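You operate a simulated robot arm through the tools that you are given. There is no shell and no other tool.

You run a simulated two-armed robot. Do the job below in one go: nothing can be reset, and whatever is moved stays where it is left.

Task
Fetch the silver spring clip from the drawer under the jig and tie a two-loop bow on it.
Fine: shut the drawer; leave bow and bobbin in the jig and the blue pegs at M. Where these are worked on the way, their far stop is far enough and under half their travel is too little: drawer under the bow jig.

The check looks at the end state, three seconds after you hand in, the way a careful person would. Anything else that was tipped, shoved, dropped, spilled or broken makes it a failure.

Robot
Two 7-joint arms with two-finger grippers on one trunk that stands fixed in place. Base frame: the origin is at the foot of the trunk, x ahead of it, y to its left, z up. Units: mm, rad, N and s.
The left shoulder is at [29, 166, 1206], the right one opposite. With the tool pointing down near the work surface each hand reaches from about 100 to 680 mm from the base axis, measured 20 degrees to its own side. Payload 2.45 kg a hand.
Tool frame (each hand has its own): the origin (TCP) lies between the finger pads and is the grasp point; the fingertips stand 26 mm ahead of it; z points along the fingers, y is the line along which they close. Largest opening 96 mm; the body of the gripper starts 69 mm behind the TCP.
Orientation is told as [roll, pitch, yaw] about the base's x, y, z axes, in that order, counted from this pose: with the fingers straight down and closing along the base's y, the tool's x points along the base's -x, its y along +y and its z along -z.

Tools
- The arms move only by the tool apply_moves. It takes "left_plan", "right_plan" or both (then of equal length, played together; a hand with none holds still); each is a list of rows, each a list of 7 numbers: the shift along the tool's x, y, z in mm, then the turn, a rotation vector about the tool's x, y, z in rad, then the closure in counts, from 0 (fully open) to 255 (shut). In form: [[x, y, z, wx, wy, wz, jaw], ...]. A call has 1 to 20 rows; each row is the pose to reach, as a shift and turn from the pose commanded when the call began, along the tool's axes at that moment. A row lasts 0.2 s, in which the tool goes at most 50 mm and 0.15 rad; a call with a longer step from one row to the next is refused whole, and so is a gripper value outside its range. Where a pose cannot be reached the arm comes as near as it can. A force on the tool above 70 N (or 10 N above the force at the start of the call, whichever is more), or a blocked arm, ends the call early, and 0.2 s more pass. Each finger halts on what it meets, pressing with about 43 N; the grip force reading is that of the motor and also rises with nothing between the fingers. The clock runs only during rows and for 0.2 s after the last one: add rows that repeat a pose to give the fingers time. It gives the time, the measured TCP pose, the force on the tool (base axes), the opening and the grip force at its end, in the units of the frame above (readings bear some noise), with the torque about the TCP (base axes, N m) and any sound that the robot's microphone picked up, and new pictures: "views" is both (left out), scene, wrist or none (wrist: the cameras of the hands that moved).
- Cameras (640 x 400 px; columns grow to the right, rows downward): "scene" is now at [61.6, 47.4, 1671.4]; the picture's right is [0.56, -0.83, 0.00], its down [-0.68, -0.47, -0.56] and it looks along [0.46, 0.32, -0.83] (base axes); focal length 364 px, centre (320, 200). "left" rides on the left gripper at [82, -3, -98] in its tool frame; the picture's right is [0.04, 1.00, 0.00], its down [-0.73, 0.03, -0.68] and it looks along [-0.68, 0.03, 0.73] (tool axes); focal length 256 px, centre (320, 200). "right" rides on the right gripper at [82, 3, -98] in its tool frame; the picture's right is [-0.04, 1.00, 0.00], its down [-0.73, -0.03, -0.68] and it looks along [-0.68, -0.03, 0.73] (tool axes); focal length 256 px, centre (320, 200). There is no depth. A picture from a camera that has moved, and an enlarged one, comes with that camera's place and axes in the base frame and with its lens.
- move_column(by): slides the trunk up (or, below 0, down) by that many mm; the arms and the scene camera ride with it, the base frame stays. It gives what a move gives, with no picture.
- turn_head(pan, tilt): turns the head with the scene camera to pan (to the left, within 2.094 rad either way) and tilt (down, from -0.506 to 1.204), counted from straight ahead of the robot. It gives what a move gives, and a new picture of the scene camera.
- enlarge(camera, box): a new picture of the part [left, top, right, bottom] of that camera's present view, enlarged. The clock stands still meanwhile.
- close_job(): hands the job in; it is judged then, once.

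Nothing tells you positions but the pictures and the camera data. Unless the task says otherwise, let go and move clear before handing in.

The tools are called after ">>>" by a JSON object that holds its "fn" and its "kwargs". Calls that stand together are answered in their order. apply_moves: Moves the arms, as the interface text tells. Its arguments: {"type":"object","properties":{"left_plan":{"type":"array"},"right_plan":{"type":"array"},"views":{"type":"string","enum":["both","scene","wrist","none"]}},"required":[]} The other tools are called the same way: move_column (by) slides the trunk up or down; turn_head (pan, tilt) turns the head that bears the scene camera; enlarge (camera, box) takes an enlarged picture of a part of a camera's view; close_job () hands the job in.

At the start:

```text
time: 0.0
left_tcp_pos: [288.5, 393.6, 1264.2]
left_tcp_rot: [-0.001, -0.001, 0.003]
left_contact_force: [-0.6, 0.2, 0.6]
left_wrist_torque: [-0.02, 0.03, 0.0]
left_grip_width: 95.9
left_grasp_force: 0.0
right_tcp_pos: [452.5, 23.3, 1198.6]
right_tcp_rot: [-0.001, 0.001, 0.001]
right_contact_force: [1.1, -0.3, -0.2]
right_wrist_torque: [0.03, -0.03, -0.03]
right_grip_width: 96.0
right_grasp_force: 0.0
trunk travel left (down, up): [-375.0, 192.0]
head pan, tilt: [0.599, 0.97]
```

scene: 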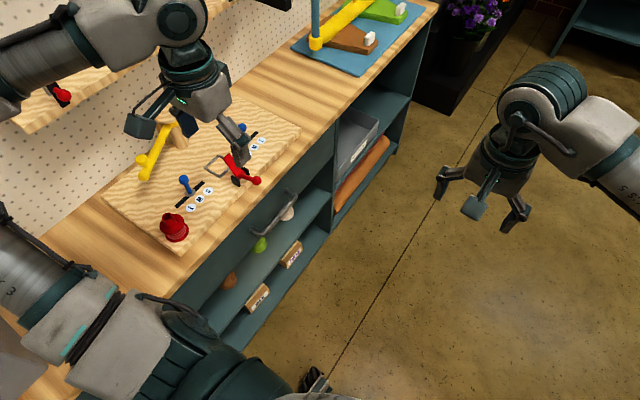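
right: 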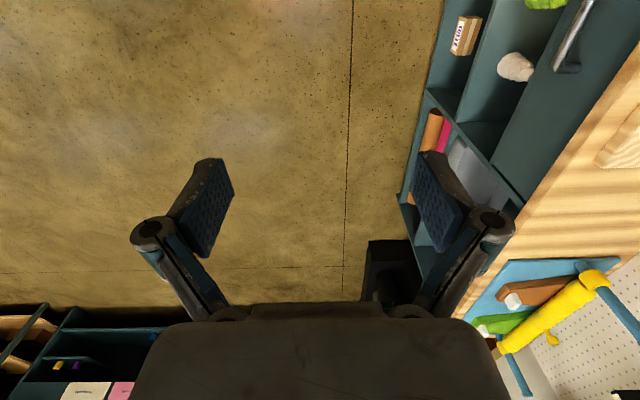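
left: 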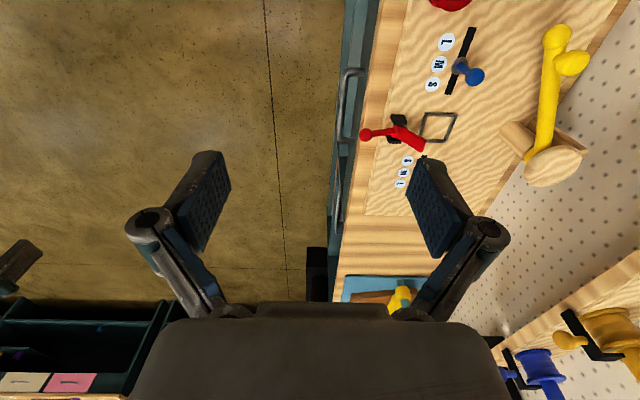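

I see a bench with a wooden bow jig (two blue pegs in slots marked L/M/S, a red toggle clamp, a yellow lever), and a drawer handle under the bench edge. I'll look closer before moving anything.

>>> {"fn": "enlarge", "kwargs": {"camera": "scene", "box": [90, 80, 310, 260]}}

>>> {"fn": "enlarge", "kwargs": {"camera": "left", "box": [320, 0, 640, 220]}}

>>> {"fn": "enlarge", "kwargs": {"camera": "scene", "box": [200, 100, 440, 350]}}

>>> {"fn": "enlarge", "kwargs": {"camera": "left", "box": [480, 200, 640, 400]}}

```text
2.22 times, centred on (200, 170) of scene
camera zoom: at [61.6, 47.4, 1671.4], right [0.56, -0.83, 0.0], down [-0.68, -0.47, -0.56], along [0.46, 0.32, -0.83], focal length 809 px, centre (587, 267)
```

zoom: 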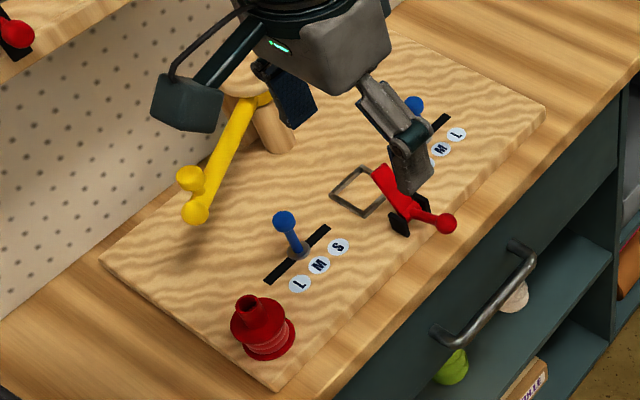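

```text
1.82 times, centred on (480, 110) of left
camera zoom: at [206.6, 388.8, 1362.2], right [-0.04, 1.0, 0.0], down [0.73, 0.03, 0.68], along [0.68, 0.03, -0.73], focal length 465 px, centre (29, 364)
```

zoom: 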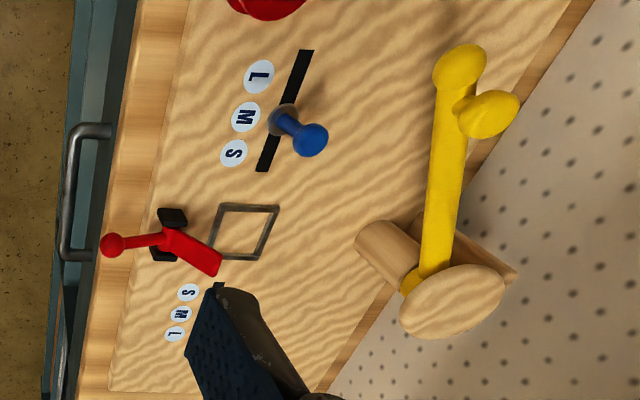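

```text
1.60 times, centred on (320, 225) of scene
camera zoom: at [61.6, 47.4, 1671.4], right [0.56, -0.83, 0.0], down [-0.68, -0.47, -0.56], along [0.46, 0.32, -0.83], focal length 582 px, centre (320, 160)
```

zoom: 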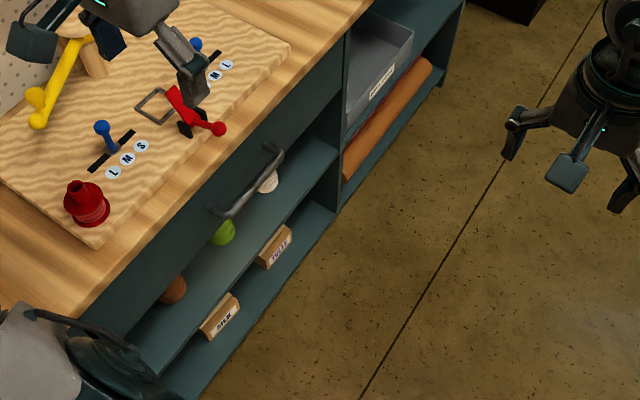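

```text
2.00 times, centred on (560, 300) of left
camera zoom: at [206.6, 388.8, 1362.2], right [-0.04, 1.0, 0.0], down [0.73, 0.03, 0.68], along [0.68, 0.03, -0.73], focal length 512 px, centre (-160, 0)
```

zoom: 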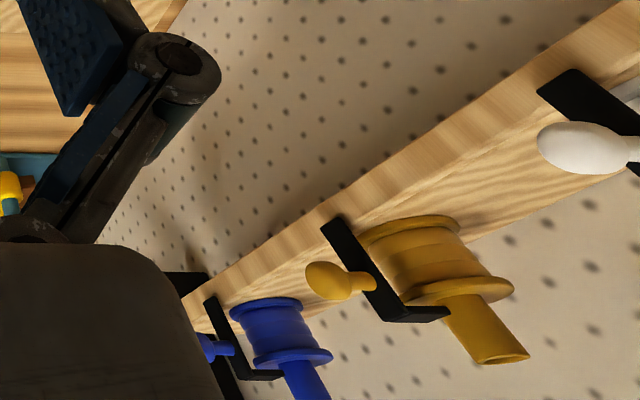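

The bench runs along x on my left, with the drawer facing -y. I'll turn the head around to survey the jig, the shelf of spools and the rest of the workspace.

>>> {"fn": "turn_head", "kwargs": {"pan": 1.0, "tilt": 0.8}}

>>> {"fn": "turn_head", "kwargs": {"pan": 1.4, "tilt": 0.6}}

>>> {"fn": "turn_head", "kwargs": {"pan": 0.3, "tilt": 0.5}}

>>> {"fn": "turn_head", "kwargs": {"pan": 0.9, "tilt": 0.3}}

```text
time: 0.9
left_tcp_pos: [286.2, 391.2, 1266.0]
left_tcp_rot: [0.003, -0.001, 0.001]
left_contact_force: [0.6, 0.0, 0.2]
left_wrist_torque: [-0.02, 0.01, 0.02]
left_grip_width: 96.2
left_grasp_force: 0.1
right_tcp_pos: [450.3, 20.8, 1199.6]
right_tcp_rot: [-0.002, -0.003, 0.0]
right_contact_force: [0.2, 0.4, 0.5]
right_wrist_torque: [0.03, 0.05, -0.02]
right_grip_width: 96.0
right_grasp_force: 0.0
trunk travel left (down, up): [-375.0, 192.0]
head pan, tilt: [1.0, 0.799]
camera scene: at [46.0, 74.3, 1684.4], right [0.84, -0.54, 0.0], down [-0.39, -0.61, -0.69], along [0.37, 0.58, -0.72], focal length 364 px, centre (320, 200)
```

scene: 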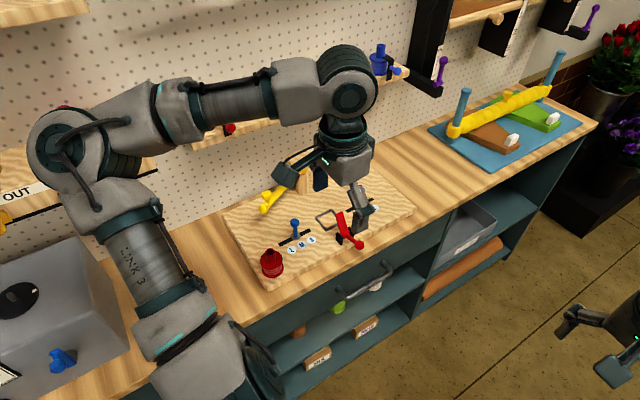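

```text
time: 1.7
left_tcp_pos: [286.3, 389.8, 1266.3]
left_tcp_rot: [0.0, -0.003, 0.002]
left_contact_force: [0.0, 0.7, -0.9]
left_wrist_torque: [0.02, 0.02, -0.04]
left_grip_width: 96.0
left_grasp_force: 0.1
right_tcp_pos: [448.9, 20.6, 1199.9]
right_tcp_rot: [0.002, -0.001, 0.001]
right_contact_force: [0.0, -0.5, -1.0]
right_wrist_torque: [-0.01, 0.02, -0.02]
right_grip_width: 96.4
right_grasp_force: 0.0
trunk travel left (down, up): [-375.0, 192.0]
head pan, tilt: [1.4, 0.6]
camera scene: at [17.8, 92.3, 1701.3], right [0.99, -0.17, 0.0], down [-0.1, -0.56, -0.82], along [0.14, 0.81, -0.57], focal length 364 px, centre (320, 200)
```

scene: 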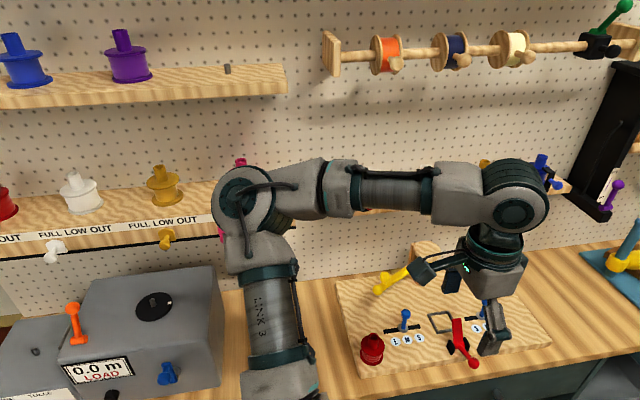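

```text
time: 3.1
left_tcp_pos: [286.5, 388.8, 1266.4]
left_tcp_rot: [0.001, -0.002, -0.001]
left_contact_force: [0.2, -0.2, -0.6]
left_wrist_torque: [0.0, -0.03, -0.02]
left_grip_width: 95.8
left_grasp_force: 0.1
right_tcp_pos: [451.2, 20.0, 1199.0]
right_tcp_rot: [0.002, -0.001, -0.002]
right_contact_force: [-0.3, 0.2, 0.3]
right_wrist_torque: [0.01, 0.02, 0.0]
right_grip_width: 96.0
right_grasp_force: 0.0
trunk travel left (down, up): [-375.0, 192.0]
head pan, tilt: [0.3, 0.499]
camera scene: at [89.5, 32.3, 1710.4], right [0.3, -0.95, 0.0], down [-0.46, -0.14, -0.88], along [0.84, 0.26, -0.48], focal length 364 px, centre (320, 200)
```

scene: 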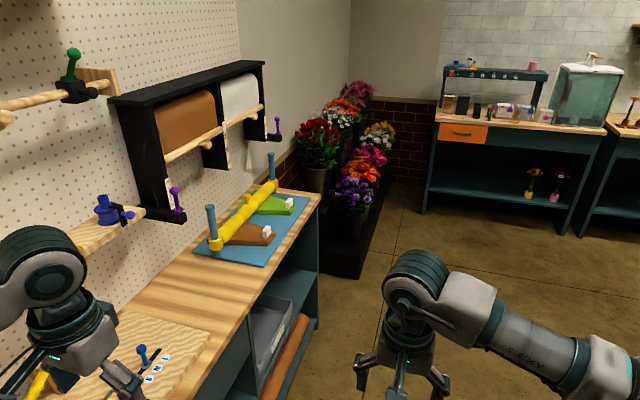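

```text
time: 4.1
left_tcp_pos: [286.1, 387.9, 1266.6]
left_tcp_rot: [0.001, -0.002, 0.002]
left_contact_force: [0.2, 0.2, 1.5]
left_wrist_torque: [0.03, 0.01, 0.03]
left_grip_width: 96.3
left_grasp_force: 0.1
right_tcp_pos: [449.6, 20.0, 1200.0]
right_tcp_rot: [0.002, -0.001, 0.001]
right_contact_force: [-0.3, 0.2, -0.3]
right_wrist_torque: [0.01, 0.02, -0.01]
right_grip_width: 95.9
right_grasp_force: 0.0
trunk travel left (down, up): [-375.0, 192.0]
head pan, tilt: [0.901, 0.3]
camera scene: at [60.8, 78.5, 1728.7], right [0.78, -0.62, 0.0], down [-0.19, -0.23, -0.95], along [0.59, 0.75, -0.3], focal length 364 px, centre (320, 200)
```

scene: 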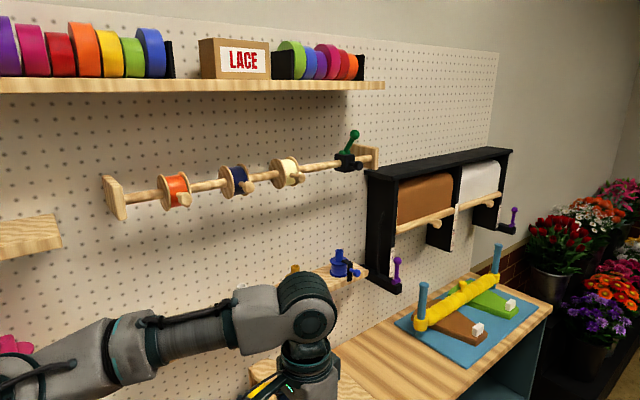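

The jig's square clip seat comes out near (402, 595, 965). I'll pull both hands off to the sides for a clear view of the jig from the head camera.

>>> {"fn": "apply_moves", "kwargs": {"left_plan": [[0, -20, -20, 0, 0, 0, 0], [0, -60, -40, 0, 0, 0, 0], [0, -100, -60, 0, 0, 0, 0], [0, -140, -80, 0, 0, 0, 0], [30, -180, -100, 0, 0, 0, 0], [60, -210, -120, 0, 0, 0, 0], [60, -210, -120, 0, 0, 0, 0]], "right_plan": [[0, -45, 0, 0, 0, 0, 0], [0, -90, 0, 0, 0, 0, 0], [0, -135, 0, 0, 0, 0, 0], [0, -180, 0, 0, 0, 0, 0], [0, -220, 0, 0, 0, 0, 0], [0, -260, 0, 0, 0, 0, 0], [0, -260, 0, 0, 0, 0, 0]], "views": "none"}}

>>> {"fn": "turn_head", "kwargs": {"pan": 0.97, "tilt": 0.8}}

>>> {"fn": "enlarge", "kwargs": {"camera": "scene", "box": [200, 150, 440, 300]}}

```text
refused: row 5 steps farther than a row can; nothing moved
```

```text
time: 5.0
left_tcp_pos: [285.6, 389.1, 1267.2]
left_tcp_rot: [-0.001, 0.0, 0.001]
left_contact_force: [1.3, -1.0, -0.7]
left_wrist_torque: [-0.02, 0.03, 0.0]
left_grip_width: 96.3
left_grasp_force: 0.0
right_tcp_pos: [450.6, 20.0, 1200.8]
right_tcp_rot: [0.003, -0.001, -0.001]
right_contact_force: [0.2, -0.6, 0.0]
right_wrist_torque: [-0.01, 0.01, 0.05]
right_grip_width: 95.9
right_grasp_force: 0.0
trunk travel left (down, up): [-375.0, 192.0]
head pan, tilt: [0.97, 0.799]
camera scene: at [48.0, 71.8, 1684.5], right [0.83, -0.56, 0.0], down [-0.41, -0.59, -0.7], along [0.39, 0.57, -0.72], focal length 364 px, centre (320, 200)
```

scene: 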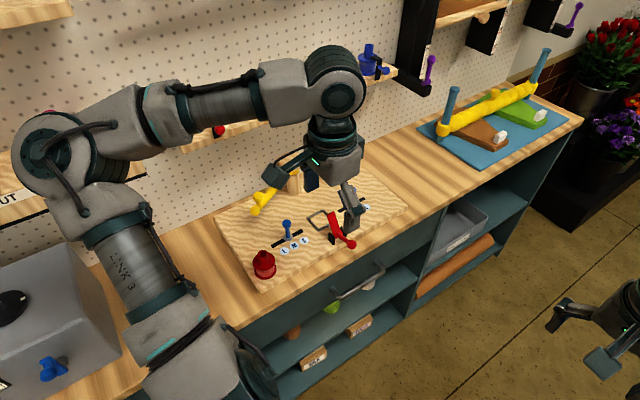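

```text
2.67 times, centred on (320, 225) of scene
camera zoom: at [48.0, 71.8, 1684.5], right [0.83, -0.56, 0.0], down [-0.41, -0.59, -0.7], along [0.39, 0.57, -0.72], focal length 970 px, centre (320, 133)
```

zoom: 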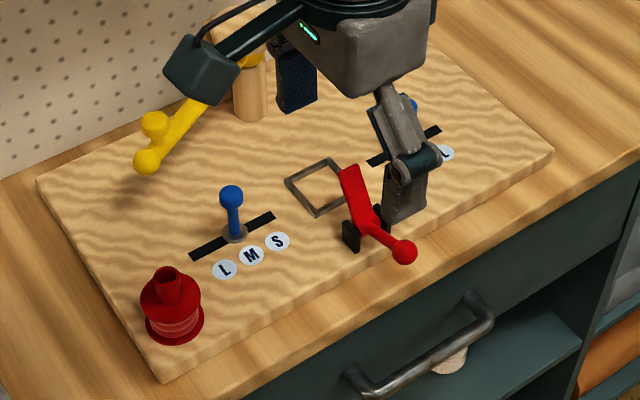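

The move was refused for an over-long step, so I'll split it more finely and pull both hands away to see the jig uncovered.

>>> {"fn": "apply_moves", "kwargs": {"left_plan": [[0, -15, -20, 0, 0, 0, 0], [0, -50, -40, 0, 0, 0, 0], [0, -85, -60, 0, 0, 0, 0], [0, -120, -80, 0, 0, 0, 0], [20, -150, -100, 0, 0, 0, 0], [40, -180, -110, 0, 0, 0, 0], [60, -210, -120, 0, 0, 0, 0], [60, -210, -120, 0, 0, 0, 0]], "right_plan": [[0, -45, 0, 0, 0, 0, 0], [0, -90, 0, 0, 0, 0, 0], [0, -135, 0, 0, 0, 0, 0], [0, -180, 0, 0, 0, 0, 0], [0, -220, 0, 0, 0, 0, 0], [0, -260, 0, 0, 0, 0, 0], [0, -260, 0, 0, 0, 0, 0], [0, -260, 0, 0, 0, 0, 0]], "views": "scene"}}

>>> {"fn": "enlarge", "kwargs": {"camera": "scene", "box": [200, 150, 440, 300]}}

>>> {"fn": "enlarge", "kwargs": {"camera": "left", "box": [320, 0, 640, 200]}}

```text
time: 6.8
left_tcp_pos: [223.1, 174.3, 1385.7]
left_tcp_rot: [0.001, -0.002, 0.001]
left_contact_force: [-0.4, 0.1, -0.4]
left_wrist_torque: [-0.02, -0.01, 0.01]
left_grip_width: 96.1
left_grasp_force: 0.0
right_tcp_pos: [451.0, -240.6, 1199.8]
right_tcp_rot: [0.001, -0.002, 0.0]
right_contact_force: [-0.1, -1.0, 0.1]
right_wrist_torque: [-0.01, 0.02, -0.01]
right_grip_width: 95.8
right_grasp_force: 0.0
trunk travel left (down, up): [-375.0, 192.0]
head pan, tilt: [0.97, 0.799]
camera scene: at [48.4, 65.1, 1684.7], right [0.83, -0.56, 0.0], down [-0.41, -0.59, -0.7], along [0.39, 0.58, -0.72], focal length 364 px, centre (320, 200)
```

scene: 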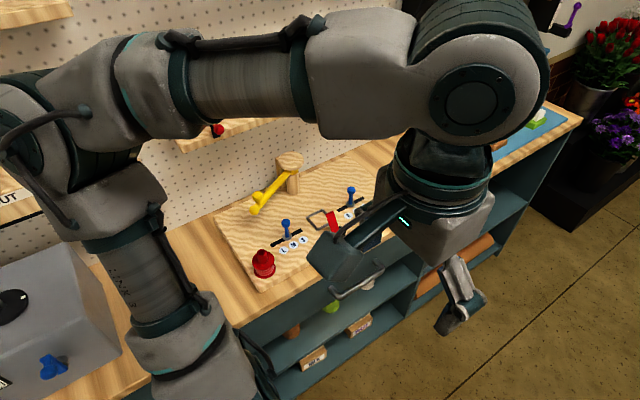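

```text
2.67 times, centred on (320, 225) of scene
camera zoom: at [48.4, 65.1, 1684.7], right [0.83, -0.56, 0.0], down [-0.41, -0.59, -0.7], along [0.39, 0.58, -0.72], focal length 970 px, centre (320, 133)
```

zoom: 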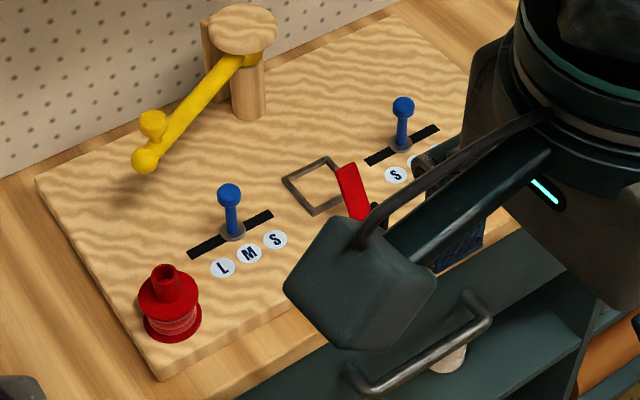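

```text
2.00 times, centred on (480, 100) of left
camera zoom: at [141.8, 171.1, 1483.0], right [-0.04, 1.0, 0.0], down [0.73, 0.03, 0.68], along [0.68, 0.03, -0.73], focal length 512 px, centre (0, 400)
```

zoom: 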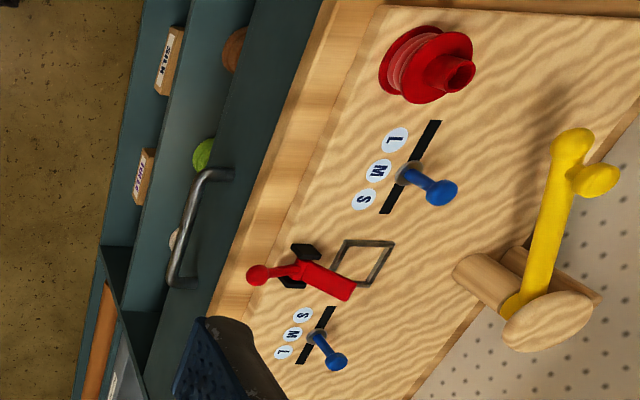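

The jig is mostly visible: red bobbin already sits in its socket, pegs look to be at M, yellow swing arm on a post, and a red lever next to the square clip seat. I'll bring the left wrist camera over the jig for close views.

>>> {"fn": "apply_moves", "kwargs": {"left_plan": [[3, 38, 15, 0, 0, 0, 0], [6, 76, 30, 0, 0, 0, 0], [9, 114, 45, 0, 0, 0, 0], [12, 152, 60, 0, 0, 0, 0], [15, 190, 80, 0, 0, 0, 0], [18, 228, 100, 0, 0, 0, 0], [21, 266, 120, 0, 0, 0, 0], [23, 300, 136, 0, 0, 0, 0], [23, 300, 136, 0, 0, 0, 0]], "views": "both"}}

>>> {"fn": "enlarge", "kwargs": {"camera": "left", "box": [220, 60, 380, 160]}}

>>> {"fn": "enlarge", "kwargs": {"camera": "left", "box": [280, 0, 480, 125]}}

```text
time: 8.8
left_tcp_pos: [200.7, 478.3, 1250.6]
left_tcp_rot: [0.003, -0.002, 0.001]
left_contact_force: [0.2, 0.4, -0.1]
left_wrist_torque: [0.0, -0.02, -0.02]
left_grip_width: 96.0
left_grasp_force: 0.0
right_tcp_pos: [451.5, -239.5, 1199.0]
right_tcp_rot: [0.001, -0.002, 0.001]
right_contact_force: [-0.7, 0.6, 0.3]
right_wrist_torque: [-0.01, 0.05, 0.03]
right_grip_width: 96.3
right_grasp_force: 0.0
trunk travel left (down, up): [-375.0, 192.0]
head pan, tilt: [0.97, 0.799]
camera scene: at [47.5, 69.7, 1684.5], right [0.83, -0.56, 0.0], down [-0.41, -0.59, -0.7], along [0.39, 0.57, -0.72], focal length 364 px, centre (320, 200)
camera left: at [120.6, 474.7, 1347.9], right [-0.04, 1.0, 0.0], down [0.73, 0.03, 0.68], along [0.68, 0.03, -0.73], focal length 256 px, centre (320, 200)
```

scene: 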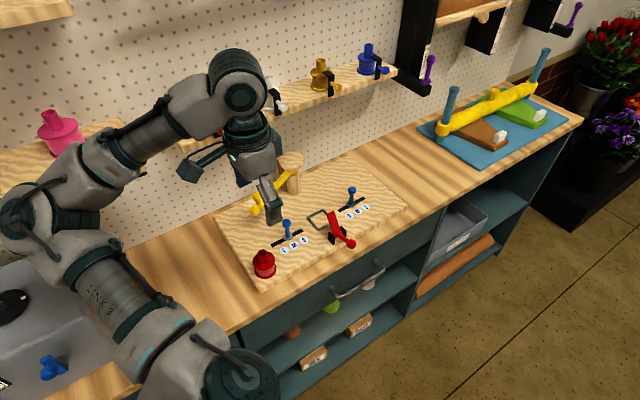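
left: 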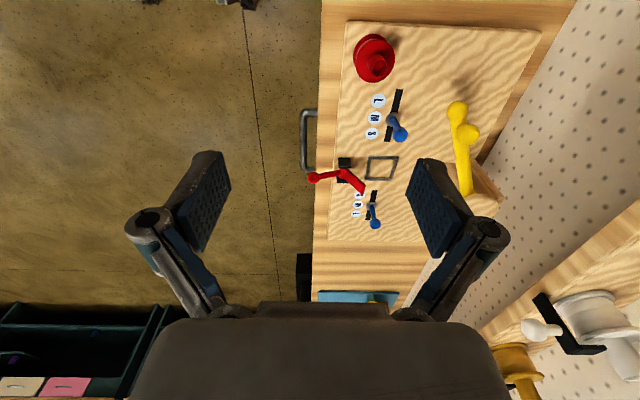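

```text
4.00 times, centred on (300, 110) of left
camera zoom: at [120.6, 474.7, 1347.9], right [-0.04, 1.0, 0.0], down [0.73, 0.03, 0.68], along [0.68, 0.03, -0.73], focal length 1024 px, centre (400, 560)
```

zoom: 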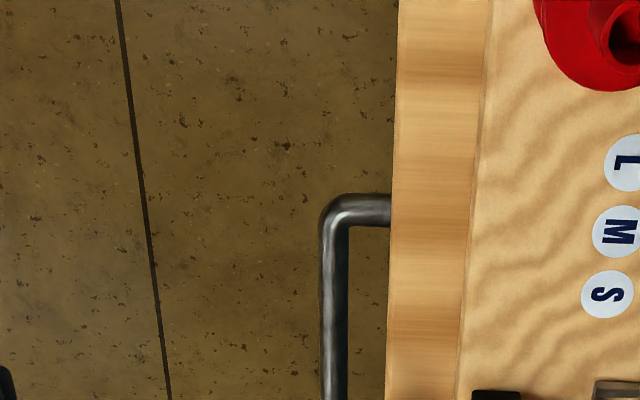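

```text
3.20 times, centred on (380, 62) of left
camera zoom: at [120.6, 474.7, 1347.9], right [-0.04, 1.0, 0.0], down [0.73, 0.03, 0.68], along [0.68, 0.03, -0.73], focal length 819 px, centre (128, 640)
```

zoom: 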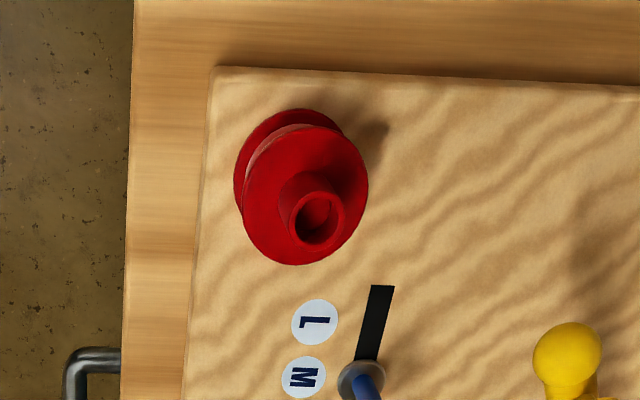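

>>> {"fn": "enlarge", "kwargs": {"camera": "left", "box": [300, 80, 480, 240]}}

>>> {"fn": "enlarge", "kwargs": {"camera": "scene", "box": [240, 140, 410, 290]}}

>>> {"fn": "enlarge", "kwargs": {"camera": "scene", "box": [290, 190, 370, 260]}}

```text
2.50 times, centred on (390, 160) of left
camera zoom: at [120.6, 474.7, 1347.9], right [-0.04, 1.0, 0.0], down [0.73, 0.03, 0.68], along [0.68, 0.03, -0.73], focal length 640 px, centre (145, 300)
```

zoom: 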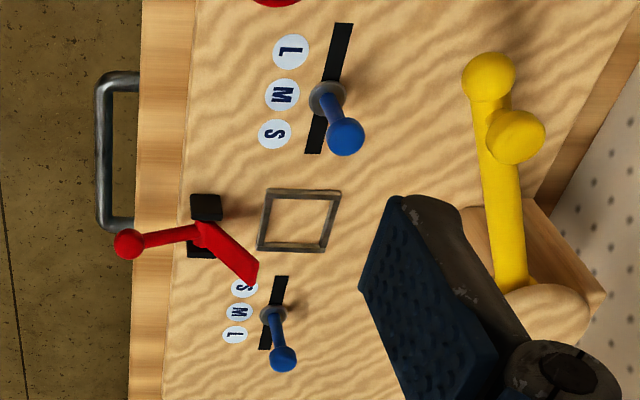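

```text
2.67 times, centred on (325, 215) of scene
camera zoom: at [47.5, 69.7, 1684.5], right [0.83, -0.56, 0.0], down [-0.41, -0.59, -0.7], along [0.39, 0.57, -0.72], focal length 970 px, centre (307, 160)
```

zoom: 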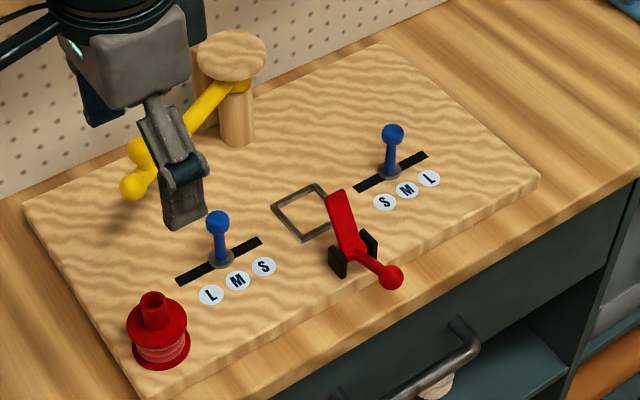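

```text
5.71 times, centred on (330, 225) of scene
camera zoom: at [47.5, 69.7, 1684.5], right [0.83, -0.56, 0.0], down [-0.41, -0.59, -0.7], along [0.39, 0.57, -0.72], focal length 2080 px, centre (263, 57)
```

zoom: 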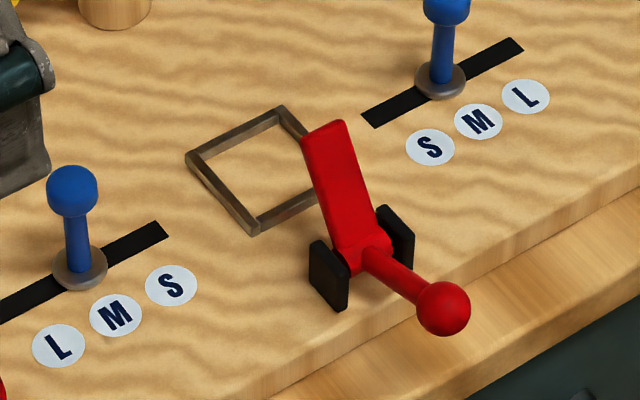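

The drawer handle's bar runs along x from about 373 to 521 at y≈447, z≈800, and jig top is near z≈925. I'll bring the left hand back in front of the bench and turn it so the fingers point at the drawer (+y).

>>> {"fn": "apply_moves", "kwargs": {"left_plan": [[-10, -40, 0, -0.1, 0, 0, 0], [-20, -80, 0, -0.24, 0, 0, 0], [-40, -115, 5, -0.38, 0, 0, 0], [-60, -150, 10, -0.52, 0, 0, 0], [-80, -185, 20, -0.66, 0, 0, 0], [-100, -220, 30, -0.8, 0, 0, 0], [-120, -250, 40, -0.94, 0, 0, 0], [-140, -275, 50, -1.08, 0, 0, 0], [-160, -295, 70, -1.22, 0, 0, 0], [-180, -310, 90, -1.36, 0, 0, 0], [-200, -318, 120, -1.5, 0, 0, 0], [-220, -318, 150, -1.571, 0, 0, 0], [-220, -318, 150, -1.571, 0, 0, 0]], "views": "none"}}

>>> {"fn": "turn_head", "kwargs": {"pan": 0.7, "tilt": 0.9}}

```text
time: 11.6
left_tcp_pos: [411.1, 480.7, 1113.7]
left_tcp_rot: [1.516, -0.004, -0.019]
left_contact_force: [-0.1, 0.3, 0.3]
left_wrist_torque: [-0.05, 0.0, -0.01]
left_grip_width: 96.0
left_grasp_force: 0.1
left hand out of reach, approached as far as the arm can: row 7, 8, 9, 10, 11, 12, 13
right_tcp_pos: [448.9, -240.1, 1201.4]
right_tcp_rot: [0.001, -0.003, 0.0]
right_contact_force: [-0.2, 0.1, -0.2]
right_wrist_torque: [0.04, -0.02, -0.01]
right_grip_width: 96.0
right_grasp_force: 0.1
trunk travel left (down, up): [-375.0, 192.0]
head pan, tilt: [0.97, 0.799]
```

```text
time: 12.4
left_tcp_pos: [411.8, 480.0, 1112.4]
left_tcp_rot: [1.517, -0.002, -0.019]
left_contact_force: [0.0, 0.0, 0.7]
left_wrist_torque: [0.02, -0.01, 0.01]
left_grip_width: 96.1
left_grasp_force: 0.1
right_tcp_pos: [450.7, -241.1, 1199.9]
right_tcp_rot: [0.001, -0.001, 0.0]
right_contact_force: [-1.1, -0.1, 0.5]
right_wrist_torque: [-0.04, -0.02, 0.01]
right_grip_width: 95.6
right_grasp_force: 0.0
trunk travel left (down, up): [-375.0, 192.0]
head pan, tilt: [0.7, 0.901]
camera scene: at [61.7, 50.0, 1676.6], right [0.65, -0.76, 0.0], down [-0.6, -0.51, -0.62], along [0.47, 0.4, -0.79], focal length 364 px, centre (320, 200)
```

scene: 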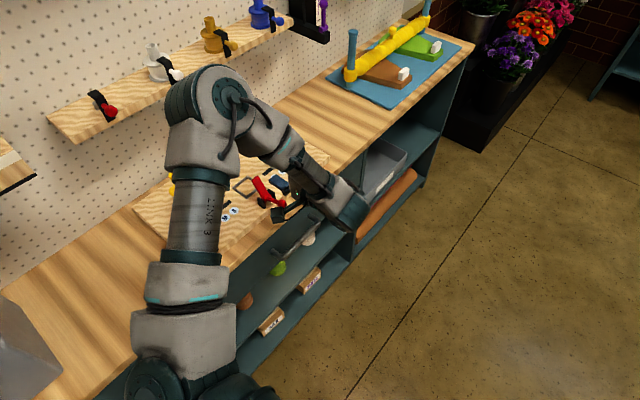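

The horizontal hand pose isn't reachable with the left elbow over the bench, so the hand stopped above the jig front. I'll rotate it back to a moderate tilt (~0.6 rad) and see where the arm settles; I can grip the handle from above at an angle instead.

>>> {"fn": "apply_moves", "kwargs": {"left_plan": [[0, 0, 0, 0.13, 0, 0, 0], [0, 0, 0, 0.26, 0, 0, 0], [0, 0, 0, 0.4, 0, 0, 0], [0, 0, 0, 0.54, 0, 0, 0], [0, 0, 0, 0.68, 0, 0, 0], [0, 0, 0, 0.82, 0, 0, 0], [0, 0, 0, 0.97, 0, 0, 0], [0, 0, 0, 0.97, 0, 0, 0]], "views": "scene"}}

```text
time: 14.2
left_tcp_pos: [412.3, 478.6, 1100.1]
left_tcp_rot: [0.543, -0.004, -0.019]
left_contact_force: [-0.1, -0.4, -0.3]
left_wrist_torque: [-0.01, 0.0, 0.01]
left_grip_width: 96.3
left_grasp_force: 0.0
right_tcp_pos: [450.2, -238.6, 1200.2]
right_tcp_rot: [0.001, -0.002, 0.001]
right_contact_force: [0.5, 0.7, -0.6]
right_wrist_torque: [-0.02, 0.02, 0.02]
right_grip_width: 96.0
right_grasp_force: 0.1
trunk travel left (down, up): [-375.0, 192.0]
head pan, tilt: [0.7, 0.901]
camera scene: at [61.4, 51.7, 1676.5], right [0.64, -0.76, 0.0], down [-0.6, -0.51, -0.62], along [0.47, 0.4, -0.79], focal length 364 px, centre (320, 200)
```

scene: 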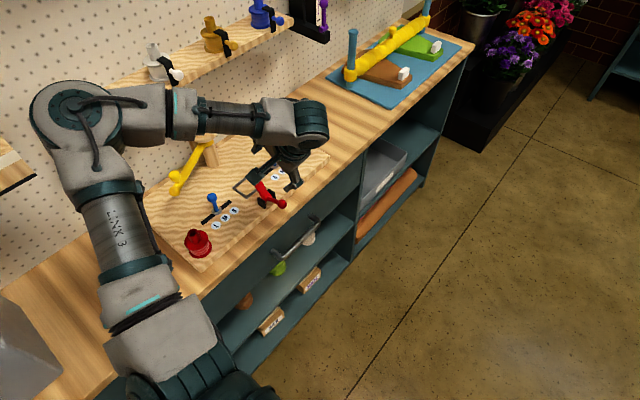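

Commands re-anchor at the actual pose, good. Now I'll back the hand off over the aisle at this tilt and lower it in front of the drawer, testing reach.

>>> {"fn": "apply_moves", "kwargs": {"left_plan": [[-4, -34.2, -20.7, 0, 0, 0, 0], [-8, -68.4, -41.4, 0, 0, 0, 0], [-12, -102.6, -62.1, 0, 0, 0, 0], [-16, -136.8, -82.8, 0, 0, 0, 0], [-20, -171.2, -103.3, 0, 0, 0, 0], [-22.5, -203.9, -74.3, 0, 0, 0, 0], [-25, -236.6, -45.4, 0, 0, 0, 0], [-27.5, -269.3, -16.4, 0, 0, 0, 0], [-30, -302, 12.5, 0, 0, 0, 0], [-32.5, -334.7, 41.5, 0, 0, 0, 0], [-35, -367.2, 70.4, 0, 0, 0, 0], [-35, -367.2, 70.4, 0, 0, 0, 0]], "views": "both"}}

```text
time: 16.8
left_tcp_pos: [411.4, 276.5, 926.3]
left_tcp_rot: [0.546, -0.003, -0.02]
left_contact_force: [-0.5, -0.7, 0.6]
left_wrist_torque: [0.0, 0.0, 0.01]
left_grip_width: 96.1
left_grasp_force: 0.1
left hand out of reach, approached as far as the arm can: row 8, 9, 10, 11, 12
right_tcp_pos: [450.7, -240.3, 1200.5]
right_tcp_rot: [0.003, -0.002, 0.001]
right_contact_force: [-0.1, -0.3, 0.2]
right_wrist_torque: [-0.01, 0.0, -0.01]
right_grip_width: 95.9
right_grasp_force: 0.0
trunk travel left (down, up): [-375.0, 192.0]
head pan, tilt: [0.7, 0.901]
camera scene: at [61.7, 49.2, 1676.6], right [0.64, -0.76, 0.0], down [-0.6, -0.5, -0.62], along [0.47, 0.4, -0.79], focal length 364 px, centre (320, 200)
camera left: at [328.6, 225.0, 1007.6], right [-0.03, 0.85, 0.52], down [0.73, -0.34, 0.6], along [0.69, 0.39, -0.61], focal length 256 px, centre (320, 200)
```

scene: 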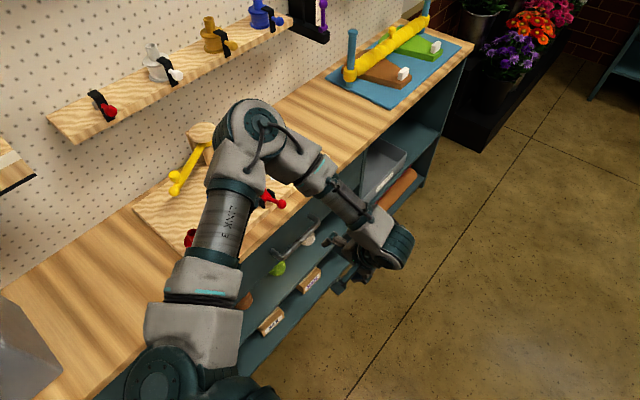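
left: 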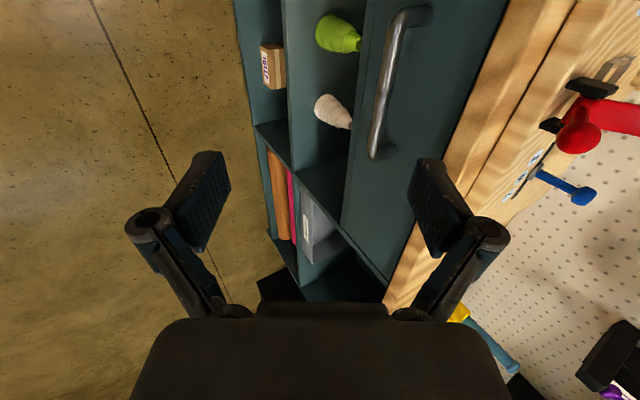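

Tilted 0.55, the left hand stops at z≈926, so I'll reduce the tilt to ~0.2 and test how low it gets in front of the drawer.

>>> {"fn": "apply_moves", "kwargs": {"left_plan": [[0, 0, 0, 0.12, 0, 0, 0], [0, 0, 0, 0.24, 0, 0, 0], [0, 0, 0, 0.35, 0, 0, 0], [-9, -25.7, 15.4, 0.35, 0, 0, 0], [-18, -51.4, 30.7, 0.35, 0, 0, 0], [-27, -77.2, 46.1, 0.35, 0, 0, 0], [-36, -102.9, 61.5, 0.35, 0, 0, 0], [-36, -102.9, 61.5, 0.35, 0, 0, 0]], "views": "both"}}

```text
time: 18.6
left_tcp_pos: [424.0, 258.3, 859.9]
left_tcp_rot: [0.195, -0.003, -0.018]
left_contact_force: [0.6, 0.5, 0.2]
left_wrist_torque: [-0.02, -0.02, 0.01]
left_grip_width: 95.8
left_grasp_force: 0.1
left hand out of reach, approached as far as the arm can: row 6, 7, 8
right_tcp_pos: [452.1, -239.3, 1199.5]
right_tcp_rot: [0.0, 0.0, -0.001]
right_contact_force: [-0.2, 0.2, 0.2]
right_wrist_torque: [-0.04, 0.0, 0.02]
right_grip_width: 95.8
right_grasp_force: 0.2
trunk travel left (down, up): [-375.0, 192.0]
head pan, tilt: [0.7, 0.901]
camera scene: at [62.6, 51.5, 1676.5], right [0.64, -0.76, 0.0], down [-0.6, -0.51, -0.62], along [0.47, 0.4, -0.79], focal length 364 px, centre (320, 200)
camera left: at [341.3, 236.9, 954.8], right [-0.02, 0.98, 0.19], down [0.73, -0.12, 0.67], along [0.68, 0.16, -0.71], focal length 256 px, centre (320, 200)
```

scene: 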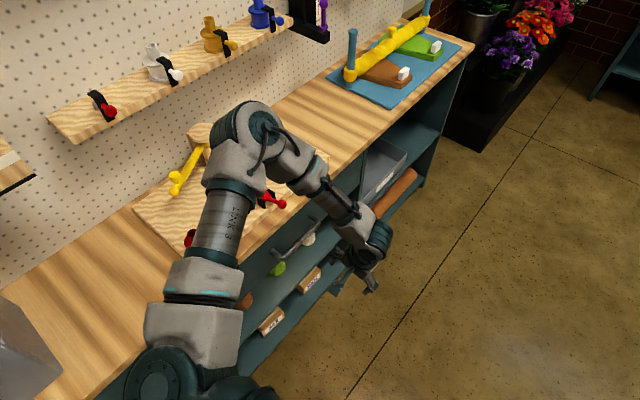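
left: 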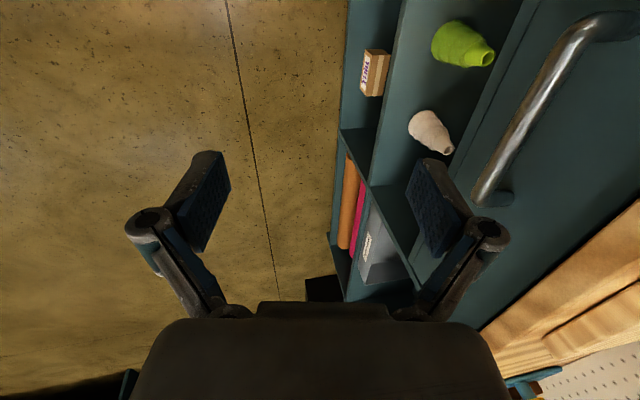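

Only joint limits stop the left hand, and the elbow is still high (~z 1330), so lowering the trunk by 150 mm is safe and gives the reach to the handle at z≈795.

>>> {"fn": "move_column", "kwargs": {"by": -150}}

>>> {"fn": "turn_head", "kwargs": {"pan": 0.7, "tilt": 0.85}}

>>> {"fn": "enlarge", "kwargs": {"camera": "left", "box": [320, 0, 640, 220]}}

```text
time: 20.3
left_tcp_pos: [422.5, 254.8, 707.9]
left_tcp_rot: [0.198, -0.006, -0.019]
left_contact_force: [-0.9, 0.5, -0.3]
left_wrist_torque: [-0.03, -0.03, -0.03]
left_grip_width: 96.0
left_grasp_force: 0.1
right_tcp_pos: [448.9, -241.5, 1049.8]
right_tcp_rot: [0.002, -0.004, -0.002]
right_contact_force: [0.4, -0.2, 0.6]
right_wrist_torque: [0.0, -0.02, -0.02]
right_grip_width: 95.8
right_grasp_force: 0.0
trunk travel left (down, up): [-225.0, 342.0]
head pan, tilt: [0.7, 0.901]
```

```text
time: 21.0
left_tcp_pos: [422.4, 255.0, 708.0]
left_tcp_rot: [0.195, -0.002, -0.02]
left_contact_force: [-0.5, 0.3, -0.3]
left_wrist_torque: [0.01, 0.0, -0.02]
left_grip_width: 96.1
left_grasp_force: 0.1
right_tcp_pos: [449.2, -241.4, 1048.4]
right_tcp_rot: [0.0, -0.003, 0.0]
right_contact_force: [1.0, -0.4, 0.0]
right_wrist_torque: [0.01, 0.01, -0.01]
right_grip_width: 96.2
right_grasp_force: 0.1
trunk travel left (down, up): [-225.0, 342.0]
head pan, tilt: [0.7, 0.85]
camera scene: at [145.2, 51.2, 1527.8], right [0.64, -0.76, 0.0], down [-0.58, -0.48, -0.66], along [0.5, 0.43, -0.75], focal length 364 px, centre (320, 200)
```

scene: 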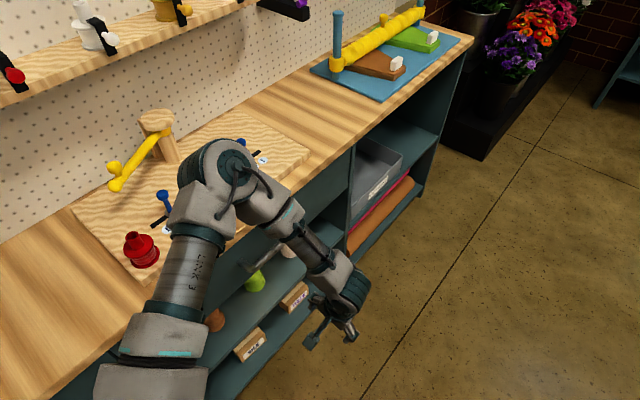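

```text
1.82 times, centred on (480, 110) of left
camera zoom: at [340.2, 233.9, 801.9], right [-0.02, 0.98, 0.2], down [0.73, -0.12, 0.67], along [0.68, 0.16, -0.71], focal length 465 px, centre (29, 364)
```

zoom: 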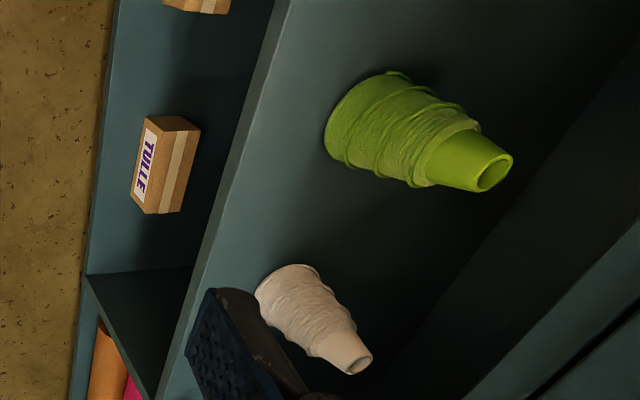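

Now the trunk is lower. I'll bring the left hand, tilted 0.6 rad and half open, to a pre-grasp pose just above and in front of the handle bar.

>>> {"fn": "apply_moves", "kwargs": {"left_plan": [[-4, 28, -20, -0.07, 0, 0, 60], [-8, 56, -39, -0.14, 0, 0, 120], [-12, 84, -59, -0.21, 0, 0, 120], [-17, 113, -78, -0.28, 0, 0, 120], [-21, 141, -98, -0.35, 0, 0, 120], [-25, 169, -117.5, -0.405, 0, 0, 120], [-25, 169, -117.5, -0.405, 0, 0, 120]], "views": "both"}}

>>> {"fn": "enlarge", "kwargs": {"camera": "left", "box": [200, 100, 520, 300]}}

```text
time: 22.6
left_tcp_pos: [449.7, 397.3, 854.5]
left_tcp_rot: [0.601, -0.003, -0.02]
left_contact_force: [0.1, -0.4, 0.4]
left_wrist_torque: [0.02, -0.02, 0.02]
left_grip_width: 50.8
left_grasp_force: 0.0
right_tcp_pos: [449.2, -239.9, 1049.9]
right_tcp_rot: [0.0, -0.003, 0.0]
right_contact_force: [-0.1, -0.6, -0.4]
right_wrist_torque: [-0.01, 0.02, 0.01]
right_grip_width: 95.9
right_grasp_force: 0.1
trunk travel left (down, up): [-225.0, 342.0]
head pan, tilt: [0.7, 0.85]
camera scene: at [145.6, 51.9, 1527.6], right [0.64, -0.76, 0.0], down [-0.58, -0.48, -0.66], along [0.5, 0.43, -0.75], focal length 364 px, centre (320, 200)
camera left: at [367.5, 340.4, 932.7], right [-0.03, 0.82, 0.57], down [0.73, -0.37, 0.58], along [0.69, 0.43, -0.59], focal length 256 px, centre (320, 200)
```

scene: 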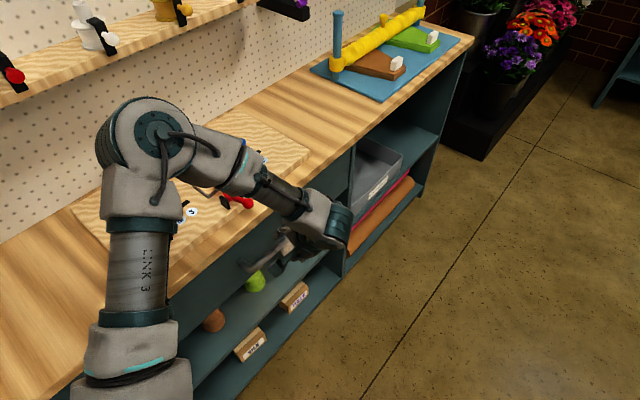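
left: 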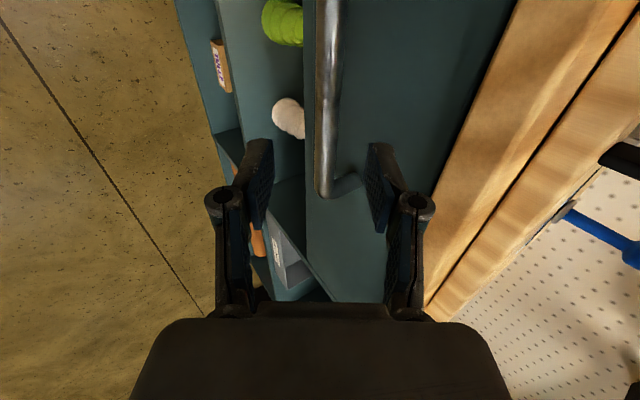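

```text
2.00 times, centred on (360, 200) of left
camera zoom: at [367.5, 340.4, 932.7], right [-0.03, 0.82, 0.57], down [0.73, -0.37, 0.58], along [0.69, 0.43, -0.59], focal length 512 px, centre (240, 200)
```

zoom: 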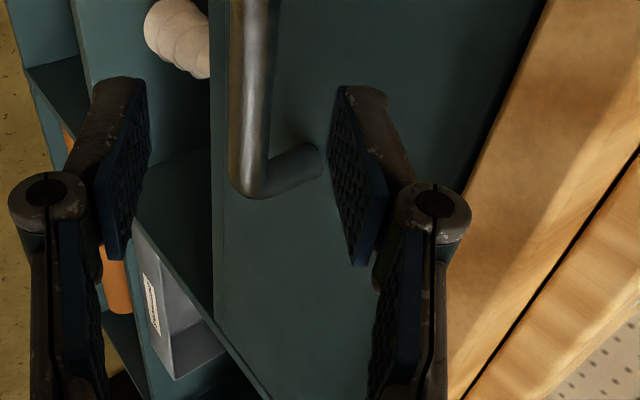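

The bar lines up centred between the fingers. I'll advance 72 mm along the tool axis, then close on the bar.

>>> {"fn": "apply_moves", "kwargs": {"left_plan": [[0, 0, 20, 0, 0, 0, 120], [0, 0, 40, 0, 0, 0, 120], [0, 0, 56, 0, 0, 0, 120], [0, 0, 66, 0, 0, 0, 120], [0, 0, 72, 0, 0, 0, 120], [0, 0, 72, 0, 0, 0, 120]], "views": "wrist"}}

>>> {"fn": "enlarge", "kwargs": {"camera": "left", "box": [220, 60, 460, 260]}}

```text
time: 24.0
left_tcp_pos: [449.8, 439.1, 796.5]
left_tcp_rot: [0.601, -0.004, -0.019]
left_contact_force: [0.1, 0.0, 0.4]
left_wrist_torque: [0.0, -0.01, 0.01]
left_grip_width: 50.9
left_grasp_force: 0.1
right_tcp_pos: [450.7, -240.4, 1050.2]
right_tcp_rot: [0.002, -0.001, 0.0]
right_contact_force: [-0.2, 0.4, 0.0]
right_wrist_torque: [-0.01, 0.01, -0.01]
right_grip_width: 96.1
right_grasp_force: 0.1
trunk travel left (down, up): [-225.0, 342.0]
head pan, tilt: [0.7, 0.85]
camera left: at [367.3, 381.6, 874.1], right [-0.03, 0.82, 0.56], down [0.72, -0.37, 0.58], along [0.69, 0.42, -0.59], focal length 256 px, centre (320, 200)
```

left: 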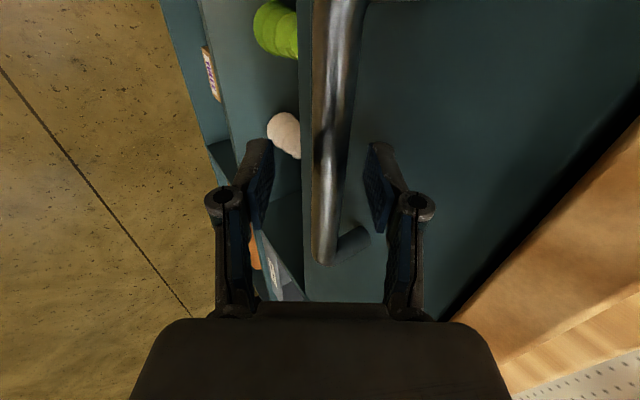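

```text
2.00 times, centred on (340, 160) of left
camera zoom: at [367.3, 381.6, 874.1], right [-0.03, 0.82, 0.56], down [0.72, -0.37, 0.58], along [0.69, 0.42, -0.59], focal length 512 px, centre (280, 280)
```

zoom: 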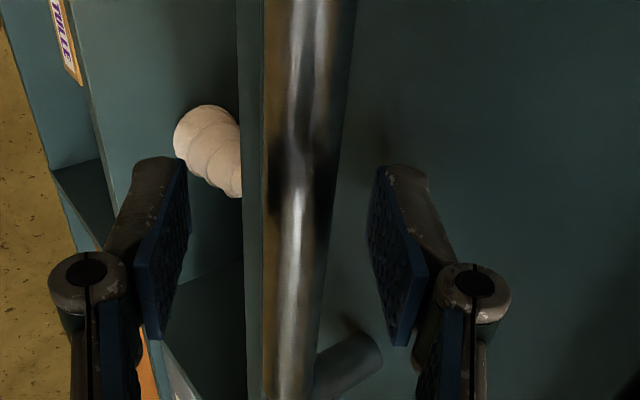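

The bar is between the fingers; closing the grip on it.

>>> {"fn": "apply_moves", "kwargs": {"left_plan": [[0, 0, 0, 0, 0, 0, 180], [0, 0, 0, 0, 0, 0, 255], [0, 0, 0, 0, 0, 0, 255], [0, 0, 0, 0, 0, 0, 255]], "views": "wrist"}}

```text
time: 25.0
left_tcp_pos: [450.5, 437.2, 796.4]
left_tcp_rot: [0.604, -0.005, -0.018]
left_contact_force: [2.2, 1.1, 9.4]
left_wrist_torque: [0.04, -1.19, 0.53]
left_grip_width: 16.9
left_grasp_force: 42.5
right_tcp_pos: [449.2, -241.4, 1048.5]
right_tcp_rot: [0.003, -0.002, 0.0]
right_contact_force: [0.7, 0.1, -0.3]
right_wrist_torque: [-0.05, -0.02, -0.01]
right_grip_width: 95.7
right_grasp_force: 0.2
trunk travel left (down, up): [-225.0, 342.0]
head pan, tilt: [0.7, 0.85]
camera left: at [367.4, 380.6, 875.2], right [-0.03, 0.82, 0.57], down [0.72, -0.37, 0.58], along [0.69, 0.43, -0.59], focal length 256 px, centre (320, 200)
```

left: 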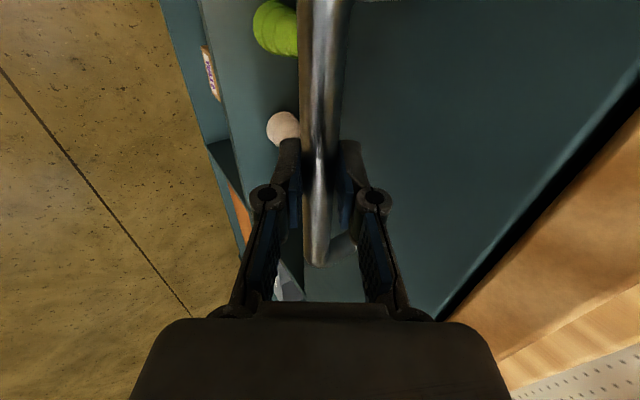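

Gripped (16.9 mm bar). Pulling straight along -y, keeping the tilt.

>>> {"fn": "apply_moves", "kwargs": {"left_plan": [[0, -12.4, -8.5, 0, 0, 0, 255], [0, -32.9, -22.7, 0, 0, 0, 255], [0, -57.6, -39.7, 0, 0, 0, 255], [0, -82.4, -56.7, 0, 0, 0, 255], [0, -98.8, -68, 0, 0, 0, 255], [0, -98.8, -68, 0, 0, 0, 255]], "views": "both"}}

```text
time: 26.4
left_tcp_pos: [450.7, 315.7, 796.5]
left_tcp_rot: [0.604, -0.008, -0.02]
left_contact_force: [20.1, -0.9, 24.4]
left_wrist_torque: [0.11, -1.08, 0.55]
left_grip_width: 17.2
left_grasp_force: 42.2
right_tcp_pos: [450.8, -242.4, 1049.1]
right_tcp_rot: [0.004, -0.003, 0.002]
right_contact_force: [-0.7, 1.0, 0.3]
right_wrist_torque: [0.01, -0.01, -0.01]
right_grip_width: 96.0
right_grasp_force: 0.0
trunk travel left (down, up): [-225.0, 342.0]
head pan, tilt: [0.7, 0.85]
camera scene: at [145.2, 47.8, 1528.2], right [0.64, -0.76, 0.0], down [-0.58, -0.48, -0.66], along [0.5, 0.43, -0.75], focal length 364 px, centre (320, 200)
camera left: at [367.1, 259.0, 874.9], right [-0.03, 0.82, 0.57], down [0.72, -0.37, 0.58], along [0.69, 0.43, -0.58], focal length 256 px, centre (320, 200)
```

scene: 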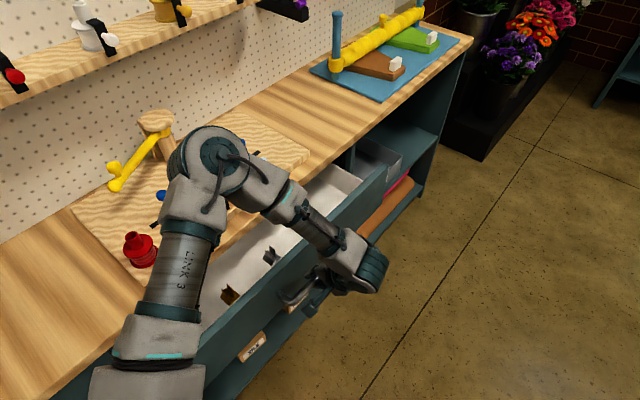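
left: 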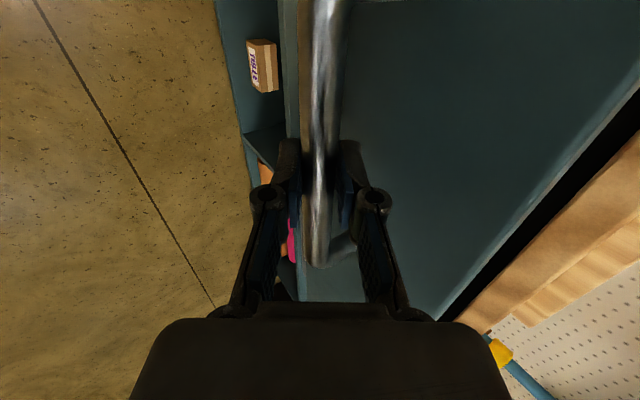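

The drawer slides out (≈120 mm so far) and I can see clips inside. Keep pulling to the stop, easing the tilt a bit.

>>> {"fn": "apply_moves", "kwargs": {"left_plan": [[0, -12.4, -8.5, 0.03, 0, 0, 255], [0, -32.9, -22.7, 0.08, 0, 0, 255], [0, -53.5, -36.9, 0.14, 0, 0, 255], [0, -74.1, -51, 0.2, 0, 0, 255], [0, -94.7, -65.2, 0.25, 0, 0, 255], [0, -94.7, -65.2, 0.25, 0, 0, 255]], "views": "both"}}

```text
time: 27.8
left_tcp_pos: [448.2, 202.0, 796.1]
left_tcp_rot: [0.35, -0.003, -0.019]
left_contact_force: [21.6, -0.6, 5.1]
left_wrist_torque: [0.03, -1.02, 0.74]
left_grip_width: 17.2
left_grasp_force: 43.0
right_tcp_pos: [451.5, -242.7, 1048.0]
right_tcp_rot: [0.003, 0.0, 0.0]
right_contact_force: [0.7, -0.6, 0.2]
right_wrist_torque: [-0.01, 0.01, 0.02]
right_grip_width: 96.1
right_grasp_force: 0.1
trunk travel left (down, up): [-225.0, 342.0]
head pan, tilt: [0.7, 0.85]
camera scene: at [148.8, 49.9, 1527.4], right [0.64, -0.76, -0.01], down [-0.58, -0.48, -0.66], along [0.5, 0.43, -0.75], focal length 364 px, centre (320, 200)
camera left: at [364.9, 166.6, 886.3], right [-0.02, 0.94, 0.34], down [0.73, -0.22, 0.65], along [0.69, 0.27, -0.68], focal length 256 px, centre (320, 200)
```

scene: 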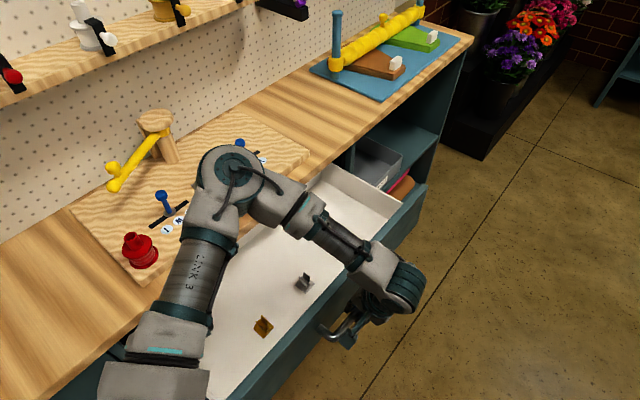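
left: 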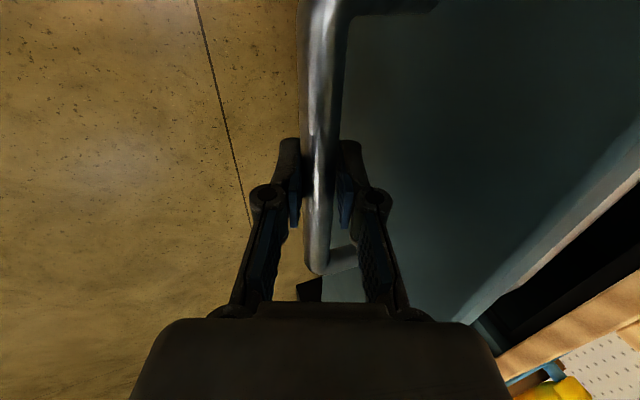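

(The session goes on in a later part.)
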